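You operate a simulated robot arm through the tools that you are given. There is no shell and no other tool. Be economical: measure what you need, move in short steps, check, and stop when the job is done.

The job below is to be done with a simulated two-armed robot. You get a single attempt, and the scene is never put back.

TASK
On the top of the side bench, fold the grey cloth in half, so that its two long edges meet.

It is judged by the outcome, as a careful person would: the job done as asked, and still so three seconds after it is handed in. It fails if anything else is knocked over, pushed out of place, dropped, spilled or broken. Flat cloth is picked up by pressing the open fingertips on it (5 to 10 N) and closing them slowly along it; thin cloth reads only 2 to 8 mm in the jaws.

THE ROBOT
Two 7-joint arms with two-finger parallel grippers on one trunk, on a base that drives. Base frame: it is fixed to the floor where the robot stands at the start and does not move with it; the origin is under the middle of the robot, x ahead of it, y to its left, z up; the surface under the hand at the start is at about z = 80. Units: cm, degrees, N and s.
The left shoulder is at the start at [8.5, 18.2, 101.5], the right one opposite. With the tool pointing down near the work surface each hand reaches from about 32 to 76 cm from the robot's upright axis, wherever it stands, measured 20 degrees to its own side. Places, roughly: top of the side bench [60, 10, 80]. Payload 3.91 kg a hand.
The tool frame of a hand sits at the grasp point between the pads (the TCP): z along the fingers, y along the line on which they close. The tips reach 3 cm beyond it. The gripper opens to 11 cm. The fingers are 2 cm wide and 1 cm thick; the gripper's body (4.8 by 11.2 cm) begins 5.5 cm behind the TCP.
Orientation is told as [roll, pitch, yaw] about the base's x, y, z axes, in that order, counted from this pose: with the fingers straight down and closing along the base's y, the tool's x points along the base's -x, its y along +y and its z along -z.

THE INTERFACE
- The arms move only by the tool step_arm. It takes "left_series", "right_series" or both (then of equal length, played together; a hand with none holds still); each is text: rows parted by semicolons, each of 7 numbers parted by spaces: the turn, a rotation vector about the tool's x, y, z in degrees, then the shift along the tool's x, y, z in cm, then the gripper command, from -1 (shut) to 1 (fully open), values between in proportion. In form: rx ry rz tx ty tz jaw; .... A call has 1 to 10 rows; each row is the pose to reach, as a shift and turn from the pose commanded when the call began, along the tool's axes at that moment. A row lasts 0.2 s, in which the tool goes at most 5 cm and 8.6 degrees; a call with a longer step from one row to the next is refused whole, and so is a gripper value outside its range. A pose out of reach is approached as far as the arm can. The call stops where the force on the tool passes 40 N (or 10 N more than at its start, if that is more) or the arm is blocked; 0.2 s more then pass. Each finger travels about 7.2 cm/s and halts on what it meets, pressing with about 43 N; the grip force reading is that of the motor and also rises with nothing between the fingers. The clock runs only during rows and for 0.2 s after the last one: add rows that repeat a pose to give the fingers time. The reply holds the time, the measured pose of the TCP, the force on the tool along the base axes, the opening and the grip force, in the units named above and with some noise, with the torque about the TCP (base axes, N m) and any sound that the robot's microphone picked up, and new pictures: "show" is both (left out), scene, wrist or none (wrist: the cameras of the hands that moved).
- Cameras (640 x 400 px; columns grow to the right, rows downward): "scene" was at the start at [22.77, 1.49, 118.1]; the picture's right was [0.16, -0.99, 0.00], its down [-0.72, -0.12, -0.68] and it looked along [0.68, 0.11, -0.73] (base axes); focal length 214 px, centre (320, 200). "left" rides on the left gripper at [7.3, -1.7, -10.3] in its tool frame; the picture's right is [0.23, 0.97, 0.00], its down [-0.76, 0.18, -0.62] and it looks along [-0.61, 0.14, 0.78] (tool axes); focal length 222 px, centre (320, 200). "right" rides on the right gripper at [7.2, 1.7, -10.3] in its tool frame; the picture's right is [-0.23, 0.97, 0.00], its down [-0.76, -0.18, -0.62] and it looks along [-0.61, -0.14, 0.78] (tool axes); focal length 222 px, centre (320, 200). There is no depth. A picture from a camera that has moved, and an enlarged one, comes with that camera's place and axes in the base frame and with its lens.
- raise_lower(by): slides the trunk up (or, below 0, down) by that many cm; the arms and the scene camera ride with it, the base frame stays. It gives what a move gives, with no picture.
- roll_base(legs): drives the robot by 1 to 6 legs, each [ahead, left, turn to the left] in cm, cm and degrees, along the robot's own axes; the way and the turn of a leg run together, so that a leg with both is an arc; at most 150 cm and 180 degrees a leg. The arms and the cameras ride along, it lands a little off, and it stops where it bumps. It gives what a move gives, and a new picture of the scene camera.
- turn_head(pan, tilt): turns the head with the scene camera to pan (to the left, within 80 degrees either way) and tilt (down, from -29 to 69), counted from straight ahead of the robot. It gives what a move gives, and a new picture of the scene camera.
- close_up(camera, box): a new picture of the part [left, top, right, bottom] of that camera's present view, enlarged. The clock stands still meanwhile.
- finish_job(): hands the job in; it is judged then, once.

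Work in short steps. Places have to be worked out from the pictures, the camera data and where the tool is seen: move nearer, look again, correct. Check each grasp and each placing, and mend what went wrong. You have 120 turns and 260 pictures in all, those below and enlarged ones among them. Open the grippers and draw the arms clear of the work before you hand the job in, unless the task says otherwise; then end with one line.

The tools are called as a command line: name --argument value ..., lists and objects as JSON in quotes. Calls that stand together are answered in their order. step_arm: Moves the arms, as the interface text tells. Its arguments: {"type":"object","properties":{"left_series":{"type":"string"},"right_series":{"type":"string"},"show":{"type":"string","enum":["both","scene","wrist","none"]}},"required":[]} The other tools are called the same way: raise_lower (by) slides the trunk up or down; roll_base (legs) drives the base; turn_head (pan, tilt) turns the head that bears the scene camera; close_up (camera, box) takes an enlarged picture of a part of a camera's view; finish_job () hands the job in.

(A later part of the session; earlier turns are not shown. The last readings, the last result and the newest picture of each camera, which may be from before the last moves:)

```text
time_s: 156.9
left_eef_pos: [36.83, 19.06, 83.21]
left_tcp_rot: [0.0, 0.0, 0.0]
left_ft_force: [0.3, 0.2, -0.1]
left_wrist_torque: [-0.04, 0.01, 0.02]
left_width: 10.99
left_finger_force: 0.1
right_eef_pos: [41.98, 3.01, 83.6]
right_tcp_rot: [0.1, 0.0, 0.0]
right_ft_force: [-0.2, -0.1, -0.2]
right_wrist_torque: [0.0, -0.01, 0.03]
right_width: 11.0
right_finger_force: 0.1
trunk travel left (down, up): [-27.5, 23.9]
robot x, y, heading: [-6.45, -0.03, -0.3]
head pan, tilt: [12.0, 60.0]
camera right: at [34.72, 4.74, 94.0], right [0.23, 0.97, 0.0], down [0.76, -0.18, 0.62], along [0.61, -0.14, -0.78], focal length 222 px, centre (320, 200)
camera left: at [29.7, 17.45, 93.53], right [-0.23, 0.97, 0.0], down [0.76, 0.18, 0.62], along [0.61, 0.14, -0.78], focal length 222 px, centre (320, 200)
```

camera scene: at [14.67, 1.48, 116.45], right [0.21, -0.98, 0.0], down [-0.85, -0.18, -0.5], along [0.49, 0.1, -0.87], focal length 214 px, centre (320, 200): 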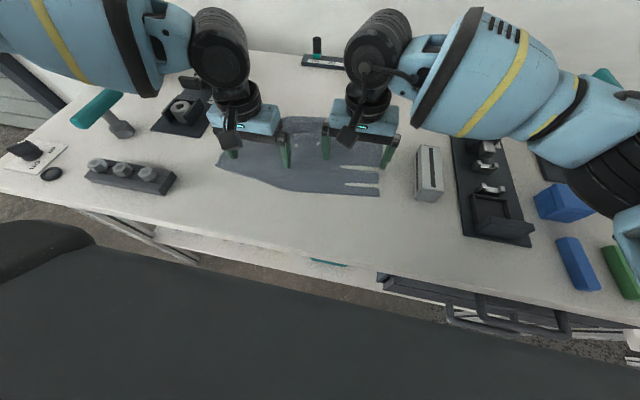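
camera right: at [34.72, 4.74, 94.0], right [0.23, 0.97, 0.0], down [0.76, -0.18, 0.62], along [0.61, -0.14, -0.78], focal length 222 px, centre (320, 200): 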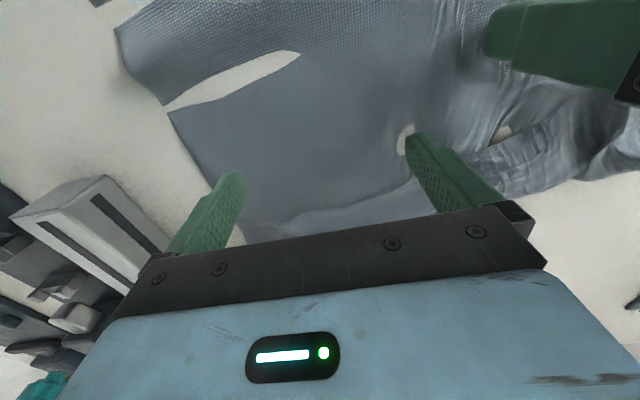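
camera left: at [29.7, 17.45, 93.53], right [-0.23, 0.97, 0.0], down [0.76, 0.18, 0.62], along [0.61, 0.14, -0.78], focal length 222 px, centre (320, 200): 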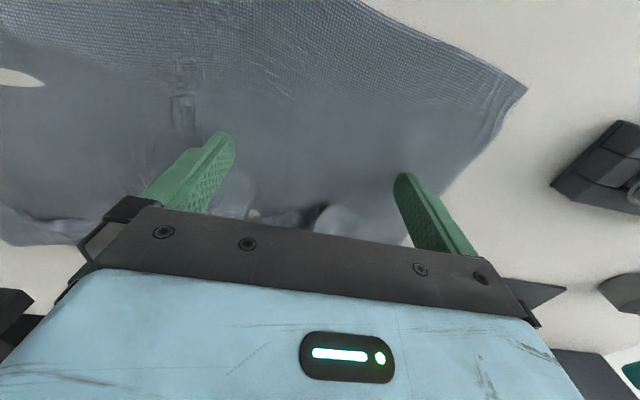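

step_arm --left_series "0 0 0 0 0 0.1 1; 0 0 0 0 0 0.15 1; 0 0 0 0 0 0.15 1; 0 0 0 0 0 0.15 1; 0 0 0 0 0 0.15 1; 0 0 0 0 0 0.15 1; 0 0 0 0 0 0.15 1; 0 0 0 0 0 0.15 1; 0 0 0 0 0 0.15 1; 0 0 0 0 0 0.15 1" --right_series "0 0 0 -1 0 0 1; 0 0 0 -2 0 0 1; 0 0 0 -3.2 0 0 1; 0 0 0 -4.6 0 0 1; 0 0 0 -6 0 0 1; 0 0 0 -7.4 0 -0.1 1; 0 0 0 -8.8 0 -0.3 1; 0 0 0 -10.2 0 -0.4 1; 0 0 0 -11.6 0 -0.5 1; 0 0 0 -13 0 -0.5 1" --show "none"

step_arm --right_series "0 0 0 -1.5 0 0 1; 0 0 0 -1.5 0 -4 1; 0 0 0 -1.5 -2 -8 1; 0 0 0 1 -5 -11 1; 0 0 0 3 -9 -11 1; 0 0 0 5 -12 -11 1" --show "none"

close_up --camera "scene" --box '[190, 70, 430, 220]'

```text
time_s: 159.1
left_eef_pos: [37.01, 19.04, 83.18]
left_tcp_rot: [0.1, 0.0, -0.1]
left_ft_force: [0.7, 3.4, 20.1]
left_wrist_torque: [-0.28, 0.02, 0.02]
left_width: 10.99
left_finger_force: 0.1
right_eef_pos: [54.81, 2.85, 84.34]
right_tcp_rot: [0.0, 0.0, 0.0]
right_ft_force: [-0.2, -0.2, 0.9]
right_wrist_torque: [-0.01, 0.01, 0.0]
right_width: 11.0
right_finger_force: 0.0
trunk travel left (down, up): [-27.5, 23.9]
robot x, y, heading: [-6.49, -0.3, -0.0]
head pan, tilt: [12.0, 60.0]
```

```text
time_s: 160.5
left_eef_pos: [36.96, 18.97, 83.16]
left_tcp_rot: [0.0, -0.1, -0.1]
left_ft_force: [1.0, -1.3, 23.3]
left_wrist_torque: [-0.21, -0.05, 0.1]
left_width: 10.91
left_finger_force: 0.1
right_eef_pos: [49.77, -9.23, 95.31]
right_tcp_rot: [0.0, 0.0, 0.1]
right_ft_force: [0.2, -0.2, 0.3]
right_wrist_torque: [-0.03, 0.01, 0.02]
right_width: 11.01
right_finger_force: 0.0
trunk travel left (down, up): [-27.5, 23.9]
robot x, y, heading: [-6.64, 0.09, -0.4]
head pan, tilt: [12.0, 60.0]
```

```text
2.67 times, centred on (310, 145) of scene
camera zoom: at [14.72, 1.45, 116.44], right [0.21, -0.98, 0.0], down [-0.85, -0.18, -0.5], along [0.49, 0.1, -0.87], focal length 572 px, centre (347, 347)
```

zoom: 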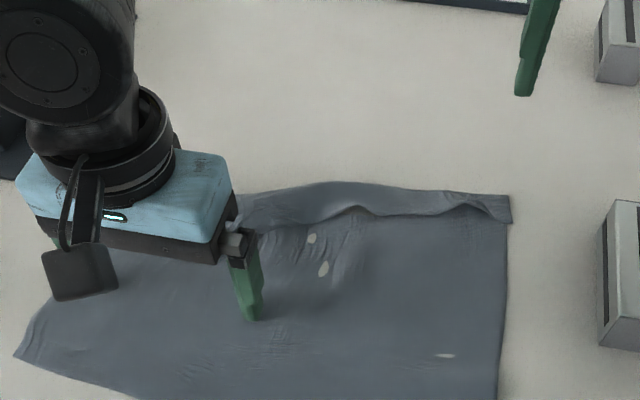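

It's half unrolled. I'll sweep again a little lower, shifted toward the middle.

step_arm --right_series "0 0 0 1.5 4.5 0 1; 0 0 0 3.3 9 0 1; 0 0 0 3.3 13 1 1; 0 0 0 3.3 14.2 5 1; 0 0 0 3.3 14.2 9 1; 0 0 0 3.3 14.2 11.5 1; 0 0 0 3.3 14.2 11.85 1" --show "none"

step_arm --right_series "0 0 0 -1 0 0 1; 0 0 0 -2 0 0 1; 0 0 0 -3.2 0 0 1; 0 0 0 -4.6 0 0 1; 0 0 0 -6 0 0 1; 0 0 0 -7.4 0 0 1; 0 0 0 -8.8 0 -0.1 1; 0 0 0 -10.2 0 -0.1 1; 0 0 0 -11.6 0 -2 1; 0 0 0 -11.6 -1 -6 1" --show "wrist"

close_up --camera "scene" --box '[190, 70, 430, 220]'

```text
time_s: 162.1
left_eef_pos: [36.84, 19.06, 83.02]
left_tcp_rot: [0.0, -0.1, -0.1]
left_ft_force: [0.3, -0.3, 25.5]
left_wrist_torque: [-0.69, -0.01, -0.02]
left_width: 10.94
left_finger_force: 0.0
right_eef_pos: [46.48, 5.09, 83.33]
right_tcp_rot: [-0.1, -0.2, -0.1]
right_ft_force: [0.4, -0.3, -0.3]
right_wrist_torque: [-0.01, 0.0, -0.01]
right_width: 11.01
right_finger_force: 0.0
trunk travel left (down, up): [-27.5, 23.9]
robot x, y, heading: [-6.56, -0.28, -0.3]
head pan, tilt: [12.0, 60.0]
```

```text
time_s: 164.5
left_eef_pos: [36.94, 19.06, 83.12]
left_tcp_rot: [0.0, -0.2, 0.0]
left_ft_force: [-2.3, -1.3, 10.6]
left_wrist_torque: [0.04, 0.05, -0.02]
left_width: 10.96
left_finger_force: 0.0
right_eef_pos: [58.35, 2.17, 85.6]
right_tcp_rot: [-0.4, 3.5, -1.9]
right_ft_force: [1.8, 0.7, 0.6]
right_wrist_torque: [0.0, -0.01, -0.02]
right_width: 11.0
right_finger_force: 0.0
trunk travel left (down, up): [-27.5, 23.9]
robot x, y, heading: [-6.56, 0.29, -0.1]
head pan, tilt: [12.0, 60.0]
stopped in row 10 (right hand): the arm was blocked; the commanded pose is now the measured one
camera right: at [51.84, 4.24, 96.49], right [0.26, 0.97, -0.02], down [0.79, -0.2, 0.58], along [0.55, -0.16, -0.82], focal length 222 px, centre (320, 200)
```

right: 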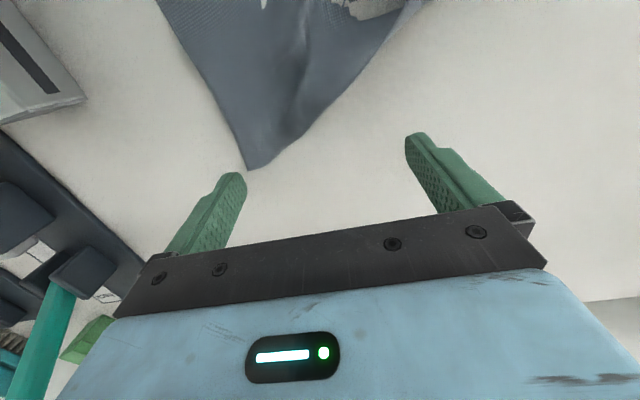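

```text
2.67 times, centred on (310, 145) of scene
camera zoom: at [14.8, 1.5, 116.4], right [0.21, -0.98, 0.0], down [-0.85, -0.18, -0.5], along [0.49, 0.1, -0.87], focal length 572 px, centre (347, 347)
```

zoom: 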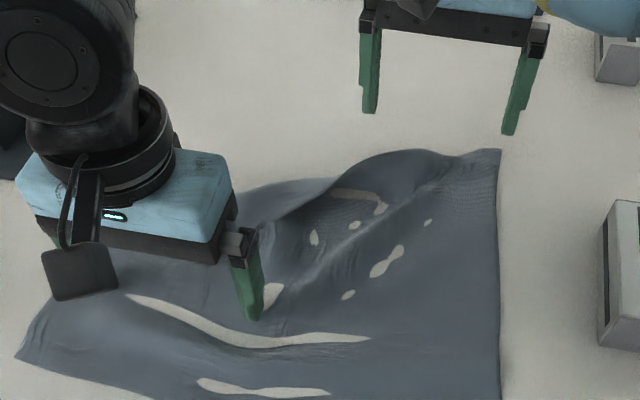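

The right part of the far edge is fully out now, corner at about (58, -4). Next I'll swap: the right holds at x ≈ 44 and the left combs the left part.

step_arm --left_series "0 0 0 0 0 -1 1; 0 0 0 0 0 -1 1; 0 0 0 -2 -1 -1.5 1; 0 0 0 -4 -1 -1.5 1; 0 0 0 -5.5 -1 -1.5 1; 0 0 0 -5.5 -1 -1 1; 0 0 0 -5.5 -1 -0.5 1" --right_series "0 -1.5 -1 2 0 -4 1; 0 -3.5 -1.9 6 0 -5 1; 0 -3.5 -1.9 10 0.5 -4 1; 0 -3.5 -1.9 14 0.5 -2 1; 0 -3.5 -1.9 14 0.5 1 1; 0 -3.5 -1.9 14 0.5 2.2 1; 0 -3.5 -1.9 14 0.5 2.5 1" --show "wrist"

```text
time_s: 166.1
left_eef_pos: [42.52, 18.12, 83.51]
left_tcp_rot: [0.0, 0.0, -0.1]
left_ft_force: [-0.6, -0.2, 0.1]
left_wrist_torque: [0.0, 0.01, 0.02]
left_width: 11.03
left_finger_force: 0.0
right_eef_pos: [44.16, 3.26, 84.14]
right_tcp_rot: [-0.2, 0.0, 0.4]
right_ft_force: [0.2, -0.4, 0.9]
right_wrist_torque: [-0.01, -0.02, -0.05]
right_width: 11.0
right_finger_force: 0.0
trunk travel left (down, up): [-27.5, 23.9]
robot x, y, heading: [-6.81, -0.27, -0.2]
head pan, tilt: [12.0, 60.0]
camera right: at [36.93, 5.07, 94.39], right [0.22, 0.97, -0.01], down [0.76, -0.17, 0.62], along [0.61, -0.14, -0.78], focal length 222 px, centre (320, 200)
camera left: at [35.3, 16.45, 93.92], right [-0.23, 0.97, 0.0], down [0.76, 0.18, 0.62], along [0.61, 0.14, -0.78], focal length 222 px, centre (320, 200)
```

right: 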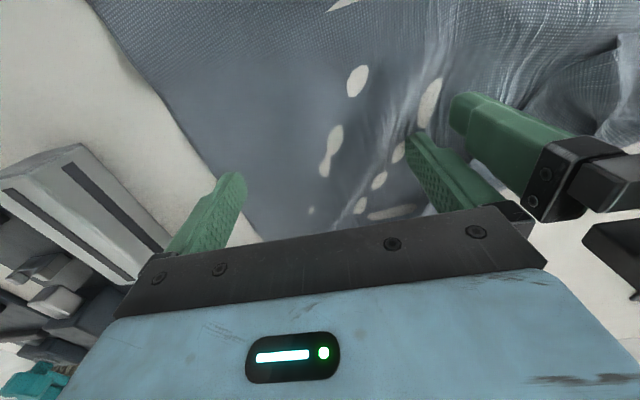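
left: 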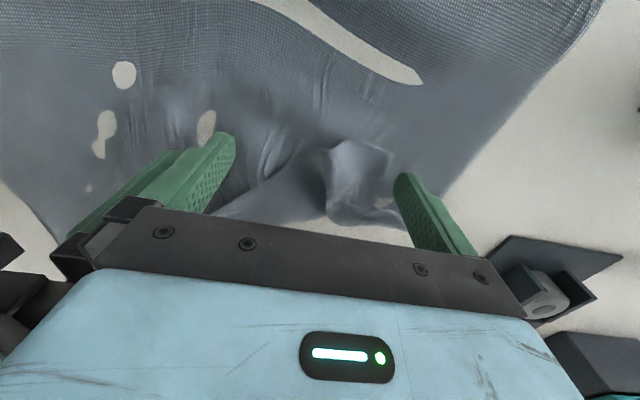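

The folded-in left corner lies between the left fingers, so I'll narrow the left jaw, step back behind it, press with the right, then sweep.

step_arm --left_series "0 0 0 0.5 1 -2 0.2; 0 0 0 2.5 1.9 -2 -0.09; 0 0 0 2.5 1.9 -1 -0.09; 0 0 0 2.5 1.9 0 -0.09; 0 0 0 2.5 1.9 0 -0.09" --right_series "0 0 0 0 0 0.3 1; 0 0 0 0 0 0.6 1; 0 0 0 0 0 0.9 1; 0 0 0 0 0 1 1; 0 0 0 0 0 1.05 1" --show "none"

step_arm --left_series "0 0 0 -1.3 0 0 -0.09; 0 0 0 -2.6 0 0 -0.09; 0 0 0 -3.9 0 0 -0.09; 0 0 0 -5.2 0 0 -0.09; 0 0 0 -6.5 0 0 -0.09; 0 0 0 -7.8 0 -0.1 -0.09; 0 0 0 -9.1 0 -0.2 -0.09; 0 0 0 -10.4 0 -0.3 -0.09; 0 0 0 -11.7 0 -0.3 -0.09; 0 0 0 -13 0 -0.3 -0.09" --show "none"

step_arm --left_series "0 0 0 -1 0 -2 -0.09; 0 0 0 -1 1 -6 -0.09; 0 0 0 1 4 -9 -0.09; 0 0 0 4 8 -10 -0.09; 0 0 0 6 12 -10 -0.09" --show "wrist"

close_up --camera "scene" --box '[190, 70, 430, 220]'

```text
time_s: 167.3
left_eef_pos: [39.86, 19.98, 83.67]
left_tcp_rot: [0.0, 0.0, -0.1]
left_ft_force: [0.5, -0.3, 0.2]
left_wrist_torque: [-0.03, 0.04, 0.02]
left_width: 5.0
left_finger_force: 0.1
right_eef_pos: [44.2, 3.4, 83.14]
right_tcp_rot: [-0.3, 0.0, 0.3]
right_ft_force: [0.6, -1.8, 8.5]
right_wrist_torque: [0.52, 0.04, -0.02]
right_width: 10.98
right_finger_force: 0.1
trunk travel left (down, up): [-27.5, 23.9]
robot x, y, heading: [-6.4, 0.25, -0.2]
head pan, tilt: [12.0, 60.0]
```

```text
time_s: 169.5
left_eef_pos: [52.97, 19.97, 83.81]
left_tcp_rot: [0.0, 0.0, -0.2]
left_ft_force: [0.3, 0.7, 0.2]
left_wrist_torque: [0.01, -0.02, -0.01]
left_width: 5.02
left_finger_force: 0.0
right_eef_pos: [44.2, 3.37, 83.06]
right_tcp_rot: [-0.2, -0.1, 0.2]
right_ft_force: [5.1, 0.1, 21.8]
right_wrist_torque: [1.28, -0.1, -0.27]
right_width: 10.99
right_finger_force: 0.2
trunk travel left (down, up): [-27.5, 23.9]
robot x, y, heading: [-6.53, 0.1, -0.1]
head pan, tilt: [12.0, 60.0]
```

```text
refused: row 4 steps farther than a row can; nothing moved
```

```text
2.67 times, centred on (310, 145) of scene
camera zoom: at [14.74, 1.5, 116.43], right [0.21, -0.98, 0.0], down [-0.85, -0.18, -0.5], along [0.49, 0.1, -0.87], focal length 572 px, centre (347, 347)
```

zoom: 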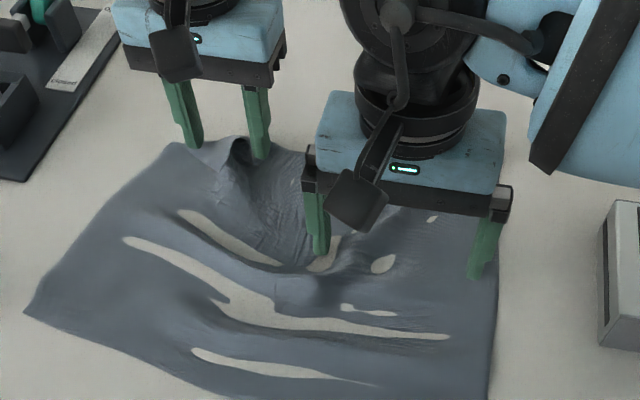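

The corner is nearly out. I'll push 4 cm more, then lift both and look.

step_arm --left_series "0 0 0 -1.3 0 0 -0.09; 0 0 0 -2.6 0 0 -0.09; 0 0 0 -4 0 0 -0.09; 0 0 0 -4 0 -3 -0.09; 0 0 0 -4 1 -7 -0.09; 0 0 0 -2 4 -10 -0.09; 0 0 0 1 7.5 -10 -0.09; 0 0 0 4 11 -10 -0.09" --right_series "0 0 0 0 0 0 1; 0 0 0 0 0 0 1; 0 0 0 0 0 0 1; 0 0 0 0 0 -1 1; 0 0 0 0 -1 -5 1; 0 0 0 0 -4 -8 1; 0 0 0 0 -8 -9 1; 0 0 0 0 -12 -9 1" --show "none"

close_up --camera "scene" --box '[190, 70, 430, 220]'

```text
time_s: 171.3
left_eef_pos: [48.83, 30.89, 93.95]
left_tcp_rot: [0.0, 0.0, -0.2]
left_ft_force: [-0.1, 0.3, -1.6]
left_wrist_torque: [0.0, 0.01, 0.01]
left_width: 5.0
left_finger_force: 0.1
left hand out of reach, approached as far as the arm can: row 2, 3, 4, 5
right_eef_pos: [44.08, -8.73, 92.05]
right_tcp_rot: [-0.3, -0.1, 0.3]
right_ft_force: [-0.9, 0.8, 0.5]
right_wrist_torque: [0.03, 0.01, -0.05]
right_width: 10.99
right_finger_force: 0.1
trunk travel left (down, up): [-27.5, 23.9]
robot x, y, heading: [-6.54, 0.1, -0.1]
head pan, tilt: [12.0, 60.0]
```

```text
2.67 times, centred on (310, 145) of scene
camera zoom: at [14.72, 1.47, 116.43], right [0.21, -0.98, 0.0], down [-0.85, -0.18, -0.5], along [0.49, 0.1, -0.87], focal length 572 px, centre (347, 347)
```

zoom: 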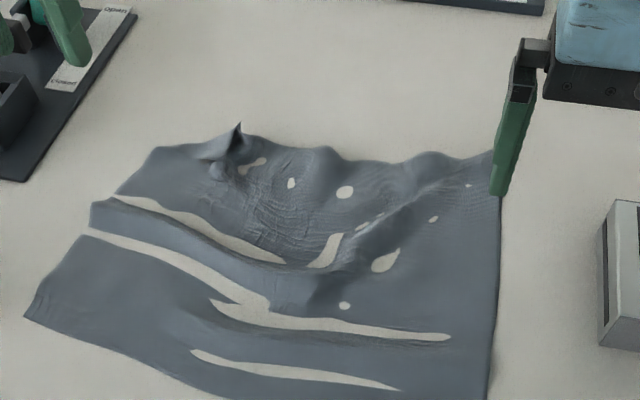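

The far edge is out; the cloth is just rippled. I'll drive forward 5 cm, press on the far part and pull it away to flatten the ripples.

roll_base --legs '[[6, 0, 0]]'

step_arm --left_series "0 0 0 0.5 -4 0 1; 0 0 0 1 -8 1 1; 0 0 0 1.5 -11 3 1; 0 0 0 1.5 -11 7 1; 0 0 0 1.5 -11 10 1; 0 0 0 1.5 -11 10.7 1; 0 0 0 1.5 -11 10.85 1" --right_series "0 0 0 -1 4 0 1; 0 0 0 -3 8 0 1; 0 0 0 -4 9 3 1; 0 0 0 -4 9 6 1; 0 0 0 -4 9 8 1; 0 0 0 -4 9 8.8 1; 0 0 0 -4 9 8.95 1" --show "wrist"

```text
time_s: 172.2
left_eef_pos: [54.8, 31.01, 93.69]
left_tcp_rot: [0.0, 0.1, -0.1]
left_ft_force: [-0.1, -0.1, -0.6]
left_wrist_torque: [-0.01, 0.05, -0.01]
left_width: 5.02
left_finger_force: 0.1
right_eef_pos: [50.18, -8.6, 91.92]
right_tcp_rot: [-0.3, 0.0, 0.4]
right_ft_force: [0.4, -0.8, 0.2]
right_wrist_torque: [0.01, 0.02, 0.02]
right_width: 10.99
right_finger_force: 0.0
trunk travel left (down, up): [-27.5, 23.9]
robot x, y, heading: [-0.63, -0.05, 0.2]
head pan, tilt: [12.0, 60.0]
camera scene: at [20.86, 1.52, 116.39], right [0.21, -0.98, 0.0], down [-0.85, -0.18, -0.5], along [0.49, 0.1, -0.87], focal length 214 px, centre (320, 200)
```

scene: 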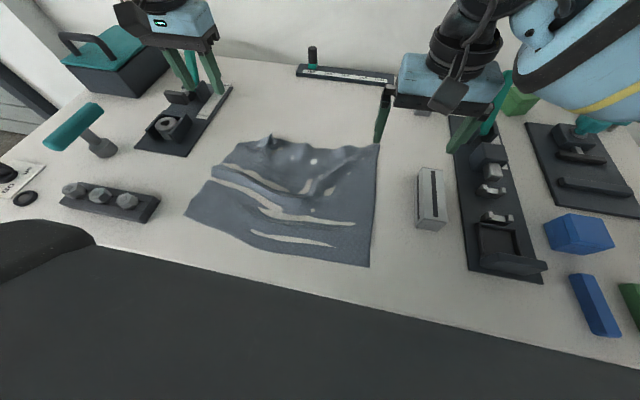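

```text
time_s: 173.8
left_eef_pos: [53.28, 19.9, 83.09]
left_tcp_rot: [0.0, -0.2, -0.1]
left_ft_force: [0.1, 1.5, 12.9]
left_wrist_torque: [0.47, 0.07, -0.06]
left_width: 10.99
left_finger_force: 0.1
right_eef_pos: [54.06, 0.25, 83.17]
right_tcp_rot: [-0.3, -0.1, 0.3]
right_ft_force: [-0.3, 0.3, 2.3]
right_wrist_torque: [0.2, -0.04, -0.07]
right_width: 10.98
right_finger_force: 0.1
trunk travel left (down, up): [-27.5, 23.9]
robot x, y, heading: [-0.84, -0.26, -0.1]
head pan, tilt: [12.0, 60.0]
camera right: at [46.84, 2.08, 93.54], right [0.22, 0.97, 0.0], down [0.76, -0.17, 0.63], along [0.61, -0.14, -0.78], focal length 222 px, centre (320, 200)
camera left: at [45.98, 18.25, 93.48], right [-0.23, 0.97, 0.0], down [0.76, 0.18, 0.63], along [0.61, 0.14, -0.78], focal length 222 px, centre (320, 200)
```

right: 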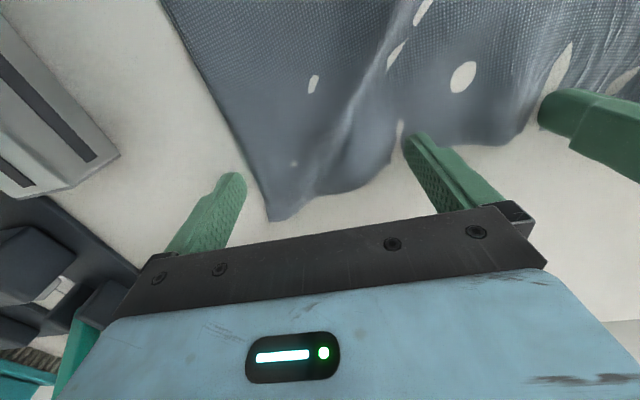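
left: 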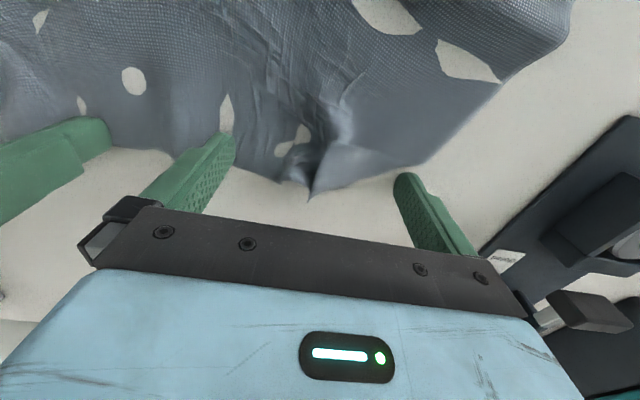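

The fingers sit right at the far edge. I'll step back to x ≈ 49 and press there.

step_arm --left_series "0 0 0 0 0 -2 1; 0 0 0 2.5 -0.5 -2 0.7; 0 0 0 4.5 -0.5 -1.5 0.7; 0 0 0 4.5 -0.5 -0.5 0.7; 0 0 0 4.5 -0.5 0 0.7" --right_series "0 0 0 0 0 -2 1; 0 0 0 2.5 1 -2 0.5; 0 0 0 4 1.5 -1.5 0.5; 0 0 0 4 1.5 -0.5 0.5; 0 0 0 4 1.5 0.08 0.5" --show "none"

step_arm --left_series "0 0 0 -0.8 0 0.05 0.7; 0 0 0 -1.6 0.2 0.05 0.7; 0 0 0 -2.4 0.4 0.05 0.7; 0 0 0 -3.2 0.6 0.05 0.7; 0 0 0 -4 0.8 0.05 0.7; 0 0 0 -4.8 1 0.05 0.7; 0 0 0 -5.6 1 0.05 0.7; 0 0 0 -6.4 1 0.05 0.7" --right_series "0 0 0 -0.8 0 0.05 0.5; 0 0 0 -1.6 -0.2 0.05 0.5; 0 0 0 -2.4 -0.4 0.05 0.5; 0 0 0 -3.2 -0.6 0.05 0.5; 0 0 0 -4 -0.8 0.05 0.5; 0 0 0 -4.8 -1 0.05 0.5; 0 0 0 -5.6 -1 0.05 0.5; 0 0 0 -6.4 -1 0.05 0.5" --show "both"

```text
time_s: 175.0
left_eef_pos: [48.78, 19.5, 83.15]
left_tcp_rot: [0.0, -0.2, -0.1]
left_ft_force: [-0.2, 0.6, 8.0]
left_wrist_torque: [0.25, 0.02, -0.01]
left_width: 9.36
left_finger_force: 0.0
right_eef_pos: [50.13, 1.72, 83.13]
right_tcp_rot: [-0.1, -0.3, 0.3]
right_ft_force: [0.4, -0.3, 6.1]
right_wrist_torque: [0.22, 0.01, -0.06]
right_width: 8.24
right_finger_force: 0.0
trunk travel left (down, up): [-27.5, 23.9]
robot x, y, heading: [-1.17, 0.53, -0.2]
head pan, tilt: [12.0, 60.0]
```

```text
time_s: 176.8
left_eef_pos: [54.86, 20.38, 83.16]
left_tcp_rot: [0.0, -0.2, -0.1]
left_ft_force: [-4.3, -1.2, 22.4]
left_wrist_torque: [-0.1, 0.19, 0.0]
left_width: 9.41
left_finger_force: 0.4
right_eef_pos: [56.24, 0.72, 83.13]
right_tcp_rot: [-0.3, -0.1, 0.4]
right_ft_force: [-3.4, 2.3, 13.3]
right_wrist_torque: [0.63, 0.12, 0.12]
right_width: 8.3
right_finger_force: 0.7
trunk travel left (down, up): [-27.5, 23.9]
robot x, y, heading: [-0.65, -0.06, -0.3]
head pan, tilt: [12.0, 60.0]
camera scene: at [20.44, 1.45, 116.48], right [0.21, -0.98, 0.0], down [-0.85, -0.18, -0.5], along [0.49, 0.1, -0.86], focal length 214 px, centre (320, 200)
camera right: at [49.07, 2.55, 93.49], right [0.22, 0.97, 0.0], down [0.76, -0.17, 0.63], along [0.61, -0.14, -0.78], focal length 222 px, centre (320, 200)
camera left: at [47.7, 18.71, 93.47], right [-0.23, 0.97, 0.0], down [0.76, 0.18, 0.63], along [0.61, 0.14, -0.78], focal length 222 px, centre (320, 200)
```

scene: 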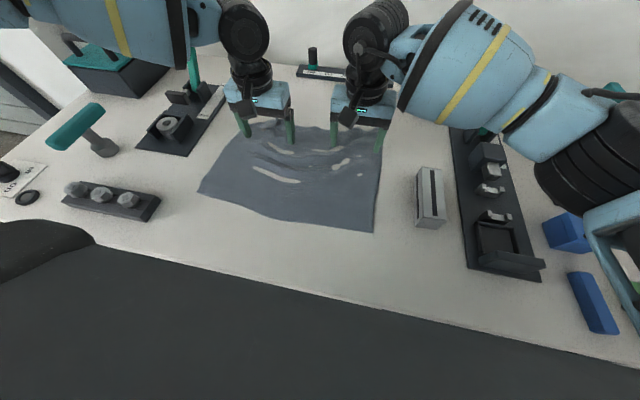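
right: 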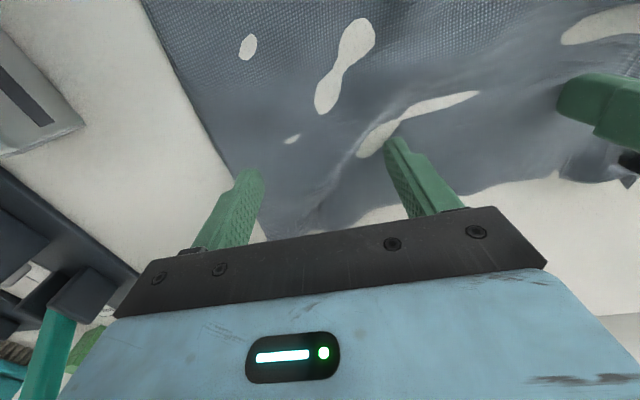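
left: 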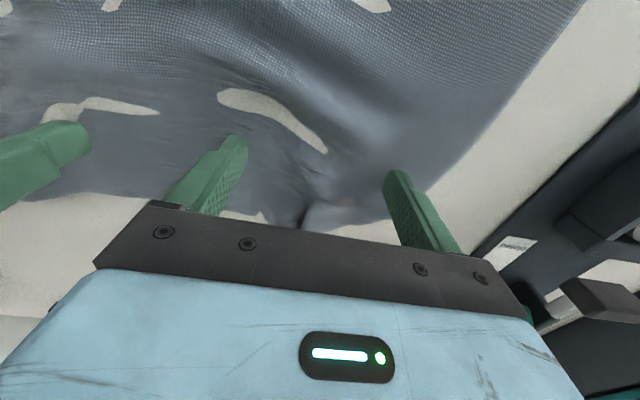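

The whole cloth slid as one (near edge x ≈ 37.5, far edge ≈ 59–62), and its far edge is now out and free. To save turns I'll fold from here: lift slightly, move to just inside the far edge, and look.

step_arm --left_series "0 0 0 0 0 -2 0.7; 0 0 0 -1.5 1 -2 0.2; 0 0 0 -3 2 -2 -0.09; 0 0 0 -3 2 -1.5 -0.09" --right_series "0 0 0 0 0 -2 0.5; 0 0 0 -2 -1 -2 0.2; 0 0 0 -4 -2.2 -2 -0.09; 0 0 0 -4 -2.2 -1.5 -0.09" --show "wrist"

```text
time_s: 177.8
left_eef_pos: [58.24, 22.5, 84.36]
left_tcp_rot: [0.0, 0.0, -0.1]
left_ft_force: [0.1, -0.9, 0.1]
left_wrist_torque: [0.03, 0.02, 0.01]
left_width: 5.02
left_finger_force: 0.1
right_eef_pos: [60.49, -1.36, 84.48]
right_tcp_rot: [-0.4, 0.1, 0.4]
right_ft_force: [-0.1, 0.0, -0.3]
right_wrist_torque: [-0.01, 0.02, 0.01]
right_width: 5.02
right_finger_force: 0.1
trunk travel left (down, up): [-27.5, 23.9]
robot x, y, heading: [-0.69, 0.18, -0.2]
head pan, tilt: [12.0, 60.0]
camera right: at [53.35, 0.41, 94.82], right [0.22, 0.97, -0.01], down [0.76, -0.17, 0.62], along [0.61, -0.14, -0.78], focal length 222 px, centre (320, 200)
camera left: at [50.97, 20.78, 94.77], right [-0.23, 0.97, 0.0], down [0.76, 0.18, 0.62], along [0.61, 0.14, -0.78], focal length 222 px, centre (320, 200)
```

right: 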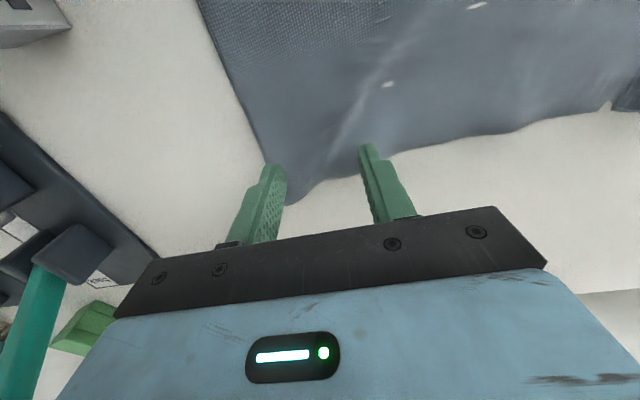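
left: 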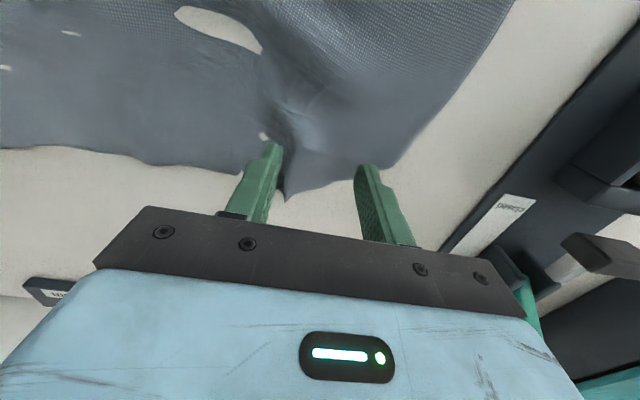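

The far edge lies at x ≈ 62.5–64 on the right and 60–62 on the left. I'll step out to it, press, and close while moving inward.

step_arm --left_series "0 0 0 -1.8 -0.4 0.3 -0.09; 0 0 0 -1.8 -0.4 1 -0.09; 0 0 0 -1.8 -0.4 1.25 -0.09; 0 0 0 -1.8 -0.4 1.33 -0.09; 0 0 0 -1.8 -0.5 1.33 -0.14; 0 0 0 -1.8 -0.65 1.33 -0.19; 0 0 0 -1.8 -0.8 1.33 -0.25; 0 0 0 -1.8 -0.95 1.33 -0.31; 0 0 0 -1.8 -1.1 1.33 -0.37; 0 0 0 -1.8 -1.25 1.33 -0.43" --right_series "0 0 0 -1.5 0 0.3 -0.09; 0 0 0 -1.5 0 1 -0.09; 0 0 0 -1.5 0 1.35 -0.09; 0 0 0 -1.5 0 1.45 -0.09; 0 0 0 -1.5 0.1 1.45 -0.14; 0 0 0 -1.5 0.25 1.45 -0.19; 0 0 0 -1.5 0.4 1.45 -0.25; 0 0 0 -1.5 0.55 1.45 -0.31; 0 0 0 -1.5 0.7 1.45 -0.37; 0 0 0 -1.5 0.85 1.45 -0.43" --show "none"

step_arm --left_series "0 0 0 0 -0.15 0 -0.49; 0 0 0 0 -0.3 0 -0.55; 0 0 0 0 -0.45 0 -0.61; 0 0 0 0 -0.6 0 -0.67; 0 0 0 0 -0.75 0 -0.73; 0 0 0 0 -0.9 0 -0.8; 0 0 0 0 -1.05 0 -0.87; 0 0 0 0 -1.2 0 -1; 0 0 0 0 -1.2 0 -1; 0 0 0 0 -1.2 0 -1" --right_series "0 0 0 0 0.15 0 -0.49; 0 0 0 0 0.3 0 -0.55; 0 0 0 0 0.45 0 -0.61; 0 0 0 0 0.6 0 -0.67; 0 0 0 0 0.75 0 -0.73; 0 0 0 0 0.9 0 -0.8; 0 0 0 0 1.05 0 -0.87; 0 0 0 0 1.2 0 -1; 0 0 0 0 1.2 0 -1; 0 0 0 0 1.2 0 -1" --show "wrist"

```text
time_s: 180.0
left_eef_pos: [59.84, 21.29, 83.14]
left_tcp_rot: [0.0, -0.2, -0.1]
left_ft_force: [0.2, 1.2, 6.3]
left_wrist_torque: [0.15, 0.06, -0.01]
left_width: 3.23
left_finger_force: 1.2
right_eef_pos: [61.93, -0.54, 83.15]
right_tcp_rot: [-0.3, -0.1, 0.2]
right_ft_force: [0.0, -3.0, 13.6]
right_wrist_torque: [0.1, 0.1, 0.03]
right_width: 3.07
right_finger_force: 0.0
trunk travel left (down, up): [-27.5, 23.9]
robot x, y, heading: [-0.03, 0.01, 0.0]
head pan, tilt: [12.0, 60.0]
```

```text
time_s: 182.2
left_eef_pos: [59.85, 19.96, 83.16]
left_tcp_rot: [0.0, -0.1, -0.1]
left_ft_force: [0.6, 1.7, 10.3]
left_wrist_torque: [0.11, 0.04, -0.01]
left_width: 0.2
left_finger_force: 42.3
right_eef_pos: [61.88, 0.69, 83.11]
right_tcp_rot: [-0.4, -0.1, 0.3]
right_ft_force: [-0.8, -3.0, 15.8]
right_wrist_torque: [-0.05, 0.12, 0.03]
right_width: 0.22
right_finger_force: 42.4
trunk travel left (down, up): [-27.5, 23.9]
robot x, y, heading: [-0.41, -0.19, -0.1]
head pan, tilt: [12.0, 60.0]
camera right: at [54.64, 2.44, 93.49], right [0.22, 0.97, 0.0], down [0.76, -0.17, 0.63], along [0.61, -0.14, -0.78], focal length 222 px, centre (320, 200)
camera left: at [52.59, 18.28, 93.52], right [-0.23, 0.97, 0.0], down [0.76, 0.18, 0.63], along [0.61, 0.14, -0.78], focal length 222 px, centre (320, 200)
```

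right: 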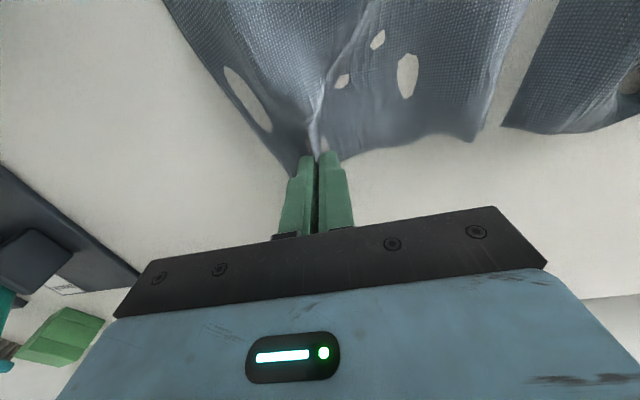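
left: 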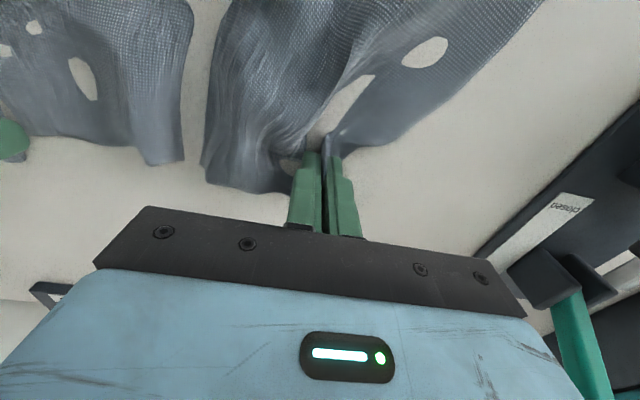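

Both grip 2 mm right at the corners. I'll lift along the arc, spreading the hands and starting the tilt, then drive back 9 cm.

step_arm --left_series "0 0 0 0 0.3 -1.5 -1; 0 0 0 0.3 0.6 -3.5 -1; 0 -4 0 0.9 0.9 -5.5 -1; 0 -8 0 1.8 1.2 -7.2 -1; 0 -12 0 2.8 1.4 -8.5 -1; 0 -16 0 3.9 1.4 -9.5 -1; 0 -20 0 5 1.4 -10 -1; 0 -25 0 6.1 1.4 -10 -1; 0 -25 0 6.1 1.4 -9.5 -1" --right_series "0 0 0 0 -0.3 -1.5 -1; 0 0 0 0.5 -0.6 -3.5 -1; 0 -4 0 1.5 -0.9 -5.5 -1; 0 -8 0 2.8 -1.2 -7.2 -1; 0 -12 0 4.1 -1.4 -8.5 -1; 0 -16 0 5.4 -1.4 -9.5 -1; 0 -20 0 6.8 -1.4 -10 -1; 0 -25 0 8.2 -1.4 -10 -1; 0 -25 0 8.2 -1.4 -9.5 -1" --show "scene"

```text
time_s: 184.2
left_eef_pos: [53.88, 21.43, 92.44]
left_tcp_rot: [0.1, -24.9, 0.0]
left_ft_force: [-0.4, 0.3, 0.7]
left_wrist_torque: [-0.01, 0.0, -0.03]
left_width: 0.17
left_finger_force: 41.6
right_eef_pos: [53.63, -0.79, 92.38]
right_tcp_rot: [-0.5, -25.0, 0.4]
right_ft_force: [0.7, 0.5, -0.8]
right_wrist_torque: [0.01, 0.02, -0.03]
right_width: 0.21
right_finger_force: 41.9
trunk travel left (down, up): [-27.5, 23.9]
robot x, y, heading: [-0.72, 0.04, -0.1]
head pan, tilt: [12.0, 60.0]
camera scene: at [20.81, 1.52, 116.4], right [0.21, -0.98, 0.0], down [-0.85, -0.18, -0.5], along [0.49, 0.1, -0.87], focal length 214 px, centre (320, 200)
```

scene: 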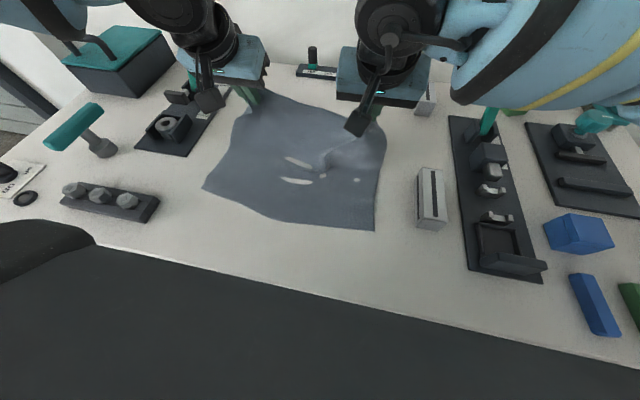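

The cloth is lifting cleanly and the near edge is steady at x ≈ 37.5. I'll lower 3.5 cm so the arc stays short, spread a little more, then drive back 14 cm.

step_arm --left_series "0 0 0 0.5 0.3 1.05 -1; 0 0 0 1 0.6 2.1 -1; 0 0 0 1.48 0.8 3.17 -1; 0 0 0 1.48 0.8 3.17 -1" --right_series "0 0 0 0.5 -0.3 1.05 -1; 0 0 0 1 -0.6 2.1 -1; 0 0 0 1.48 -0.8 3.17 -1; 0 0 0 1.48 -0.8 3.17 -1" --show "none"

roll_base --legs '[[-14, 0, 0]]'

```text
time_s: 185.2
left_eef_pos: [53.93, 22.19, 89.09]
left_tcp_rot: [0.0, -24.9, -0.1]
left_ft_force: [-0.6, -0.4, 0.1]
left_wrist_torque: [0.02, -0.02, -0.01]
left_width: 0.19
left_finger_force: 41.3
right_eef_pos: [53.79, -1.53, 88.92]
right_tcp_rot: [-0.4, -24.9, 0.5]
right_ft_force: [-0.4, -0.2, -0.6]
right_wrist_torque: [0.01, 0.01, -0.02]
right_width: 0.22
right_finger_force: 42.7
trunk travel left (down, up): [-27.5, 23.9]
robot x, y, heading: [-1.18, -0.25, -0.2]
head pan, tilt: [12.0, 60.0]
```

```text
time_s: 186.6
left_eef_pos: [39.89, 22.23, 89.0]
left_tcp_rot: [0.0, -25.0, 0.0]
left_ft_force: [0.3, 0.3, -0.5]
left_wrist_torque: [0.02, -0.01, 0.0]
left_width: 0.17
left_finger_force: 42.1
right_eef_pos: [39.7, -1.35, 89.12]
right_tcp_rot: [-0.4, -25.0, 0.5]
right_ft_force: [-1.7, -0.2, 0.0]
right_wrist_torque: [-0.01, 0.02, 0.04]
right_width: 0.2
right_finger_force: 42.4
trunk travel left (down, up): [-27.5, 23.9]
robot x, y, heading: [-14.88, 0.08, 0.2]
head pan, tilt: [12.0, 60.0]
camera scene: at [6.77, 1.56, 116.43], right [0.21, -0.98, 0.0], down [-0.85, -0.18, -0.5], along [0.49, 0.1, -0.87], focal length 214 px, centre (320, 200)
```

scene: 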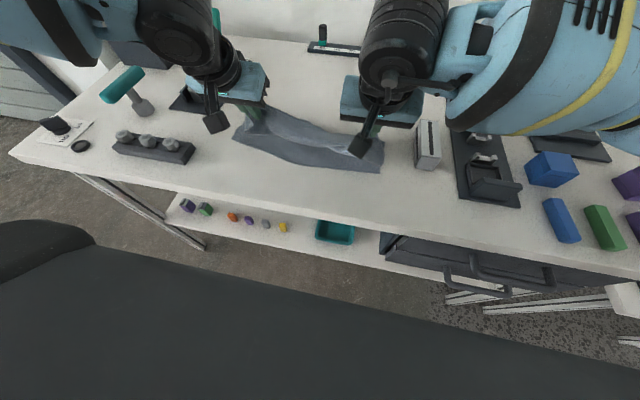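

The lower edge is at 39.7 (left) and 36.8 (right). I'll lower the held edge onto it with the fingers tilted to about 52°.

step_arm --left_series "0 -6.7 0 1.3 0.2 1.1 -1; 0 -13.4 0 2.6 0.4 2.2 -1; 0 -20.1 0 3.9 0.6 3.3 -1; 0 -26.8 0 5.12 0.7 4.3 -1; 0 -26.8 0 5.12 0.7 4.35 -1" --right_series "0 -6.7 0 1.6 -0.2 1 -1; 0 -13.4 0 3.2 -0.4 2 -1; 0 -20.1 0 4.8 -0.6 3 -1; 0 -26.8 0 6.33 -0.7 3.85 -1; 0 -26.8 0 6.33 -0.7 3.9 -1" --show "wrist"

```text
time_s: 187.8
left_eef_pos: [37.16, 22.96, 83.07]
left_tcp_rot: [-0.2, -52.1, 0.0]
left_ft_force: [0.1, -4.2, 11.8]
left_wrist_torque: [-0.06, -0.17, -0.1]
left_width: 0.2
left_finger_force: 42.4
right_eef_pos: [35.66, -2.12, 83.01]
right_tcp_rot: [-0.2, -52.1, 0.6]
right_ft_force: [3.3, 5.4, 12.5]
right_wrist_torque: [0.23, -0.17, 0.02]
right_width: 0.22
right_finger_force: 42.1
trunk travel left (down, up): [-27.5, 23.9]
robot x, y, heading: [-14.62, -0.25, -0.0]
head pan, tilt: [12.0, 60.0]
camera right: at [23.16, -0.46, 83.63], right [0.13, 0.98, 0.18], down [-0.02, -0.18, 0.98], along [0.99, -0.14, 0.0], focal length 222 px, centre (320, 200)
camera left: at [24.53, 21.29, 83.78], right [-0.14, 0.97, -0.18], down [-0.02, 0.18, 0.98], along [0.99, 0.14, 0.0], focal length 222 px, centre (320, 200)
```

right: 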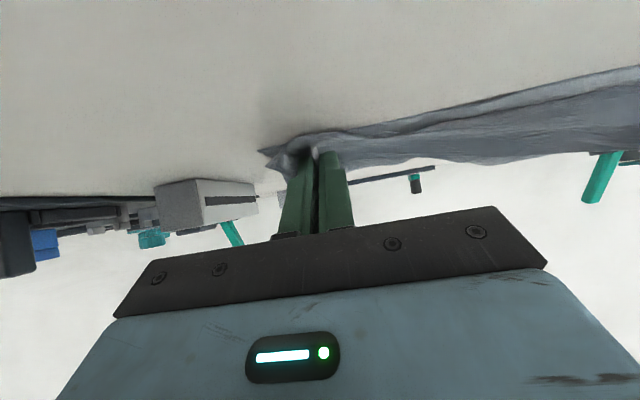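
left: 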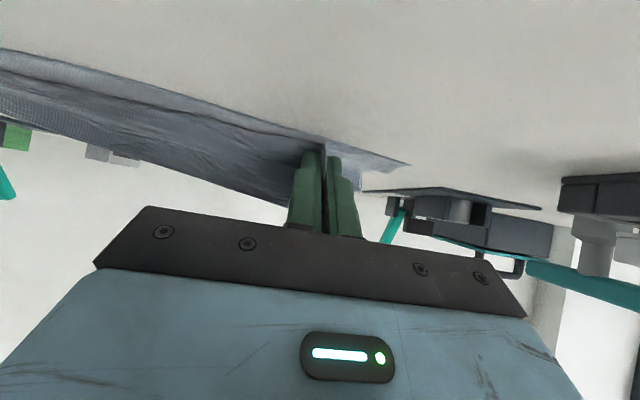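

The edge is down with 12 N on both. I'll loosen the jaws gradually while drawing straight toward me, so the hem gets pulled out flat, then rise.

step_arm --left_series "0 0 0 0 0 0 -0.97; 0 0 0 0.43 0 -0.55 -0.95; 0 0 0 0.92 0 -1.18 -0.93; 0 0 0 1.35 0 -1.8 -0.9; 0 0 0 1.77 0 -2.43 -0.86; 0 0 0 2.69 0 -4.25 -0.75; 0 0 0 2.74 0 -6.75 -0.6; 0 0 0 -0.42 0 -9.2 -0.6; 0 0 0 -4.8 0 -10.1 -0.6" --right_series "0 0 0 0 0 0 -0.97; 0 0 0 0.43 0 -0.55 -0.95; 0 0 0 0.92 0 -1.18 -0.93; 0 0 0 1.35 0 -1.8 -0.9; 0 0 0 1.77 0 -2.43 -0.86; 0 0 0 2.69 0 -4.25 -0.75; 0 0 0 2.74 0 -6.75 -0.6; 0 0 0 -0.42 0 -9.2 -0.6; 0 0 0 -4.8 0 -10.1 -0.6" --show "scene"

close_up --camera "scene" --box '[210, 70, 430, 200]'

```text
time_s: 189.8
left_eef_pos: [34.19, 22.71, 93.29]
left_tcp_rot: [0.0, -51.8, 0.0]
left_ft_force: [-0.2, 0.8, 0.0]
left_wrist_torque: [0.01, 0.02, 0.04]
left_width: 2.17
left_finger_force: 0.1
left hand out of reach, approached as far as the arm can: row 6, 7, 8, 9
right_eef_pos: [30.59, -2.31, 92.9]
right_tcp_rot: [-0.6, -51.8, 0.9]
right_ft_force: [-0.4, 0.4, -0.2]
right_wrist_torque: [-0.04, 0.02, -0.02]
right_width: 2.19
right_finger_force: 0.0
trunk travel left (down, up): [-27.5, 23.9]
robot x, y, heading: [-14.53, -0.52, -0.2]
head pan, tilt: [12.0, 60.0]
camera scene: at [6.8, 1.55, 116.42], right [0.21, -0.98, 0.0], down [-0.85, -0.18, -0.5], along [0.49, 0.1, -0.87], focal length 214 px, centre (320, 200)
```

scene: 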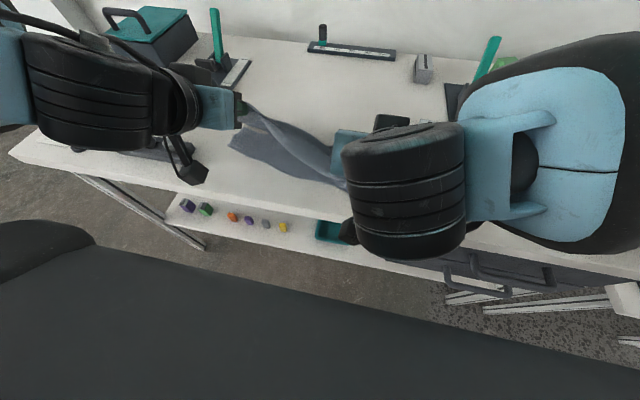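

```text
2.91 times, centred on (320, 135) of scene
camera zoom: at [6.8, 1.55, 116.42], right [0.21, -0.98, 0.0], down [-0.85, -0.18, -0.5], along [0.49, 0.1, -0.87], focal length 624 px, centre (320, 389)
```

zoom: 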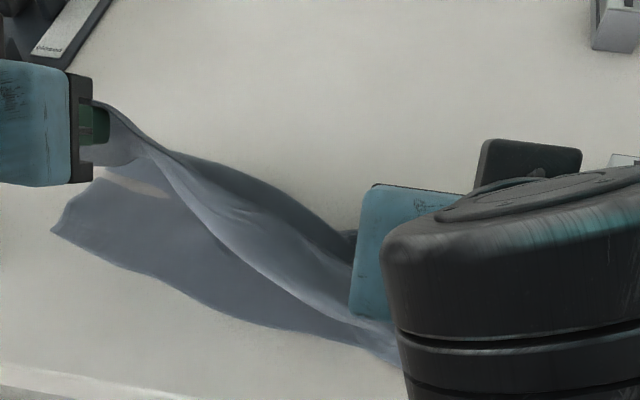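

The left fingers have snagged the cloth. I'll lower that hand back to the edge, open it wide and then draw straight back; the right goes up and aside.

step_arm --left_series "0 0 0 1.5 0 3.3 -0.6; 0 0 0 3 0 6.6 -0.6; 0 0 0 4.5 0 10 -0.6; 0 0 0 4.5 0 10 0; 0 0 0 4.5 0 10 0.5; 0 0 0 4.5 0 9 0.5; 0 0 0 4.5 0 7.5 0.5; 0 0 0 4.3 0 5.5 0.5; 0 0 0 2 0 3 0.5; 0 0 0 -1.5 0 0 0.5" --right_series "0 6 0 0 -3 0 -0.6; 0 12 0 0 -6 0 -0.6; 0 18 0 0 -9 0 -0.6; 0 24 0 0 -12 0 -0.6; 0 30 0 0 -14 0 -0.6; 0 36 0 0 -14 0 -0.6; 0 42 0 0 -14 0 -0.6; 0 48 0 0 -14 0 -0.6; 0 52 0 0 -14 0 -0.6; 0 52 0 0 -14 0 -0.6" --show "none"

close_up --camera "scene" --box '[210, 70, 430, 200]'

```text
time_s: 192.0
left_eef_pos: [35.05, 22.84, 94.51]
left_tcp_rot: [0.1, -51.7, -0.1]
left_ft_force: [-0.8, -0.9, 0.1]
left_wrist_torque: [-0.02, 0.02, -0.02]
left_width: 8.26
left_finger_force: 0.0
right_eef_pos: [30.68, -16.12, 92.84]
right_tcp_rot: [-0.2, 0.2, 0.3]
right_ft_force: [0.0, -0.2, 0.8]
right_wrist_torque: [-0.05, 0.01, 0.01]
right_width: 2.19
right_finger_force: 0.1
trunk travel left (down, up): [-27.5, 23.9]
robot x, y, heading: [-15.05, -0.22, 0.1]
head pan, tilt: [12.0, 60.0]
```

```text
2.91 times, centred on (320, 135) of scene
camera zoom: at [6.78, 1.53, 116.43], right [0.21, -0.98, 0.0], down [-0.85, -0.18, -0.5], along [0.49, 0.1, -0.87], focal length 624 px, centre (320, 389)
```

zoom: 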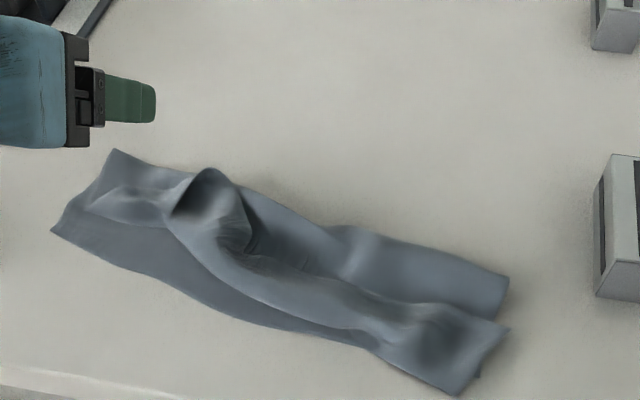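

Nearly there: on the right the edges almost meet, while on the left the top edge lies about 3 cm short, with a rolled bump. I'll hold with the right and set the left fingers behind the bump to comb it toward me.

step_arm --left_series "0 7.4 0 -1.23 -0.2 1.58 0.5; 0 14.8 0 -2.46 -0.4 3.15 0.5; 0 22.3 0 -3.7 -0.6 4.73 0.5; 0 29.7 0 -4.93 -0.8 6.3 0.5; 0 37.1 0 -6.16 -1 7.88 0.5; 0 44.6 0 -7.39 -1.2 9.46 0.5; 0 51.8 0 -4.63 -1.5 11.62 0.5; 0 51.8 0 -1.87 -1.5 13.77 0.5; 0 51.8 0 0.1 -1.5 15.3 0.5; 0 51.8 0 0.8 -1.5 15.87 0.5" --right_series "0 0 0 -1.6 3.3 0 1; 0 0 0 -3.2 6.6 0 1; 0 0 0 -4.8 9.9 0 1; 0 0 0 -6.4 13.2 0 1; 0 0 0 -8 16.5 0 1; 0 0 0 -9.3 19.5 0.5 1; 0 0 0 -9.3 19.5 4 1; 0 0 0 -9.3 19.5 7.5 1; 0 0 0 -9.3 19.5 9.3 1; 0 0 0 -9.3 19.5 9.75 1" --show "wrist"

```text
time_s: 194.2
left_eef_pos: [46.99, 21.33, 83.97]
left_tcp_rot: [-0.1, -0.1, 0.0]
left_ft_force: [-0.4, -0.2, 0.1]
left_wrist_torque: [0.02, 0.01, 0.02]
left_width: 8.27
left_finger_force: 0.0
left hand out of reach, approached as far as the arm can: row 7
right_eef_pos: [40.08, 3.34, 83.08]
right_tcp_rot: [-0.1, -0.1, 0.3]
right_ft_force: [2.5, -0.4, 15.8]
right_wrist_torque: [0.4, -0.04, -0.11]
right_width: 10.98
right_finger_force: 0.0
trunk travel left (down, up): [-27.5, 23.9]
robot x, y, heading: [-15.04, 0.24, -0.1]
head pan, tilt: [12.0, 60.0]
camera right: at [32.9, 5.06, 93.55], right [0.22, 0.97, 0.0], down [0.76, -0.17, 0.62], along [0.61, -0.14, -0.78], focal length 222 px, centre (320, 200)
camera left: at [39.81, 19.62, 94.37], right [-0.23, 0.97, 0.0], down [0.76, 0.18, 0.62], along [0.61, 0.14, -0.78], focal length 222 px, centre (320, 200)
```

right: 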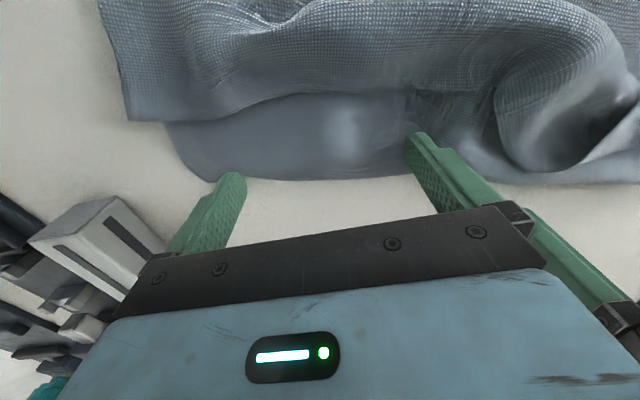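
left: 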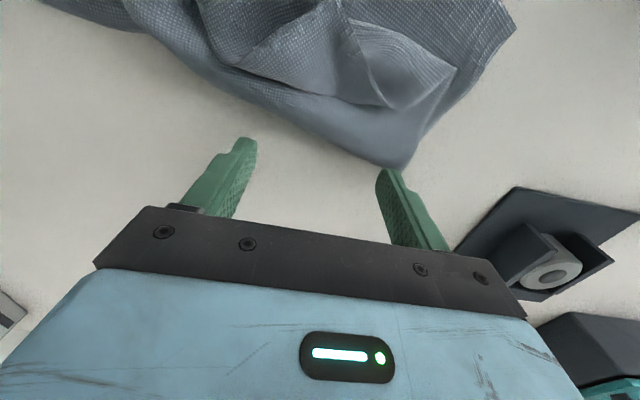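

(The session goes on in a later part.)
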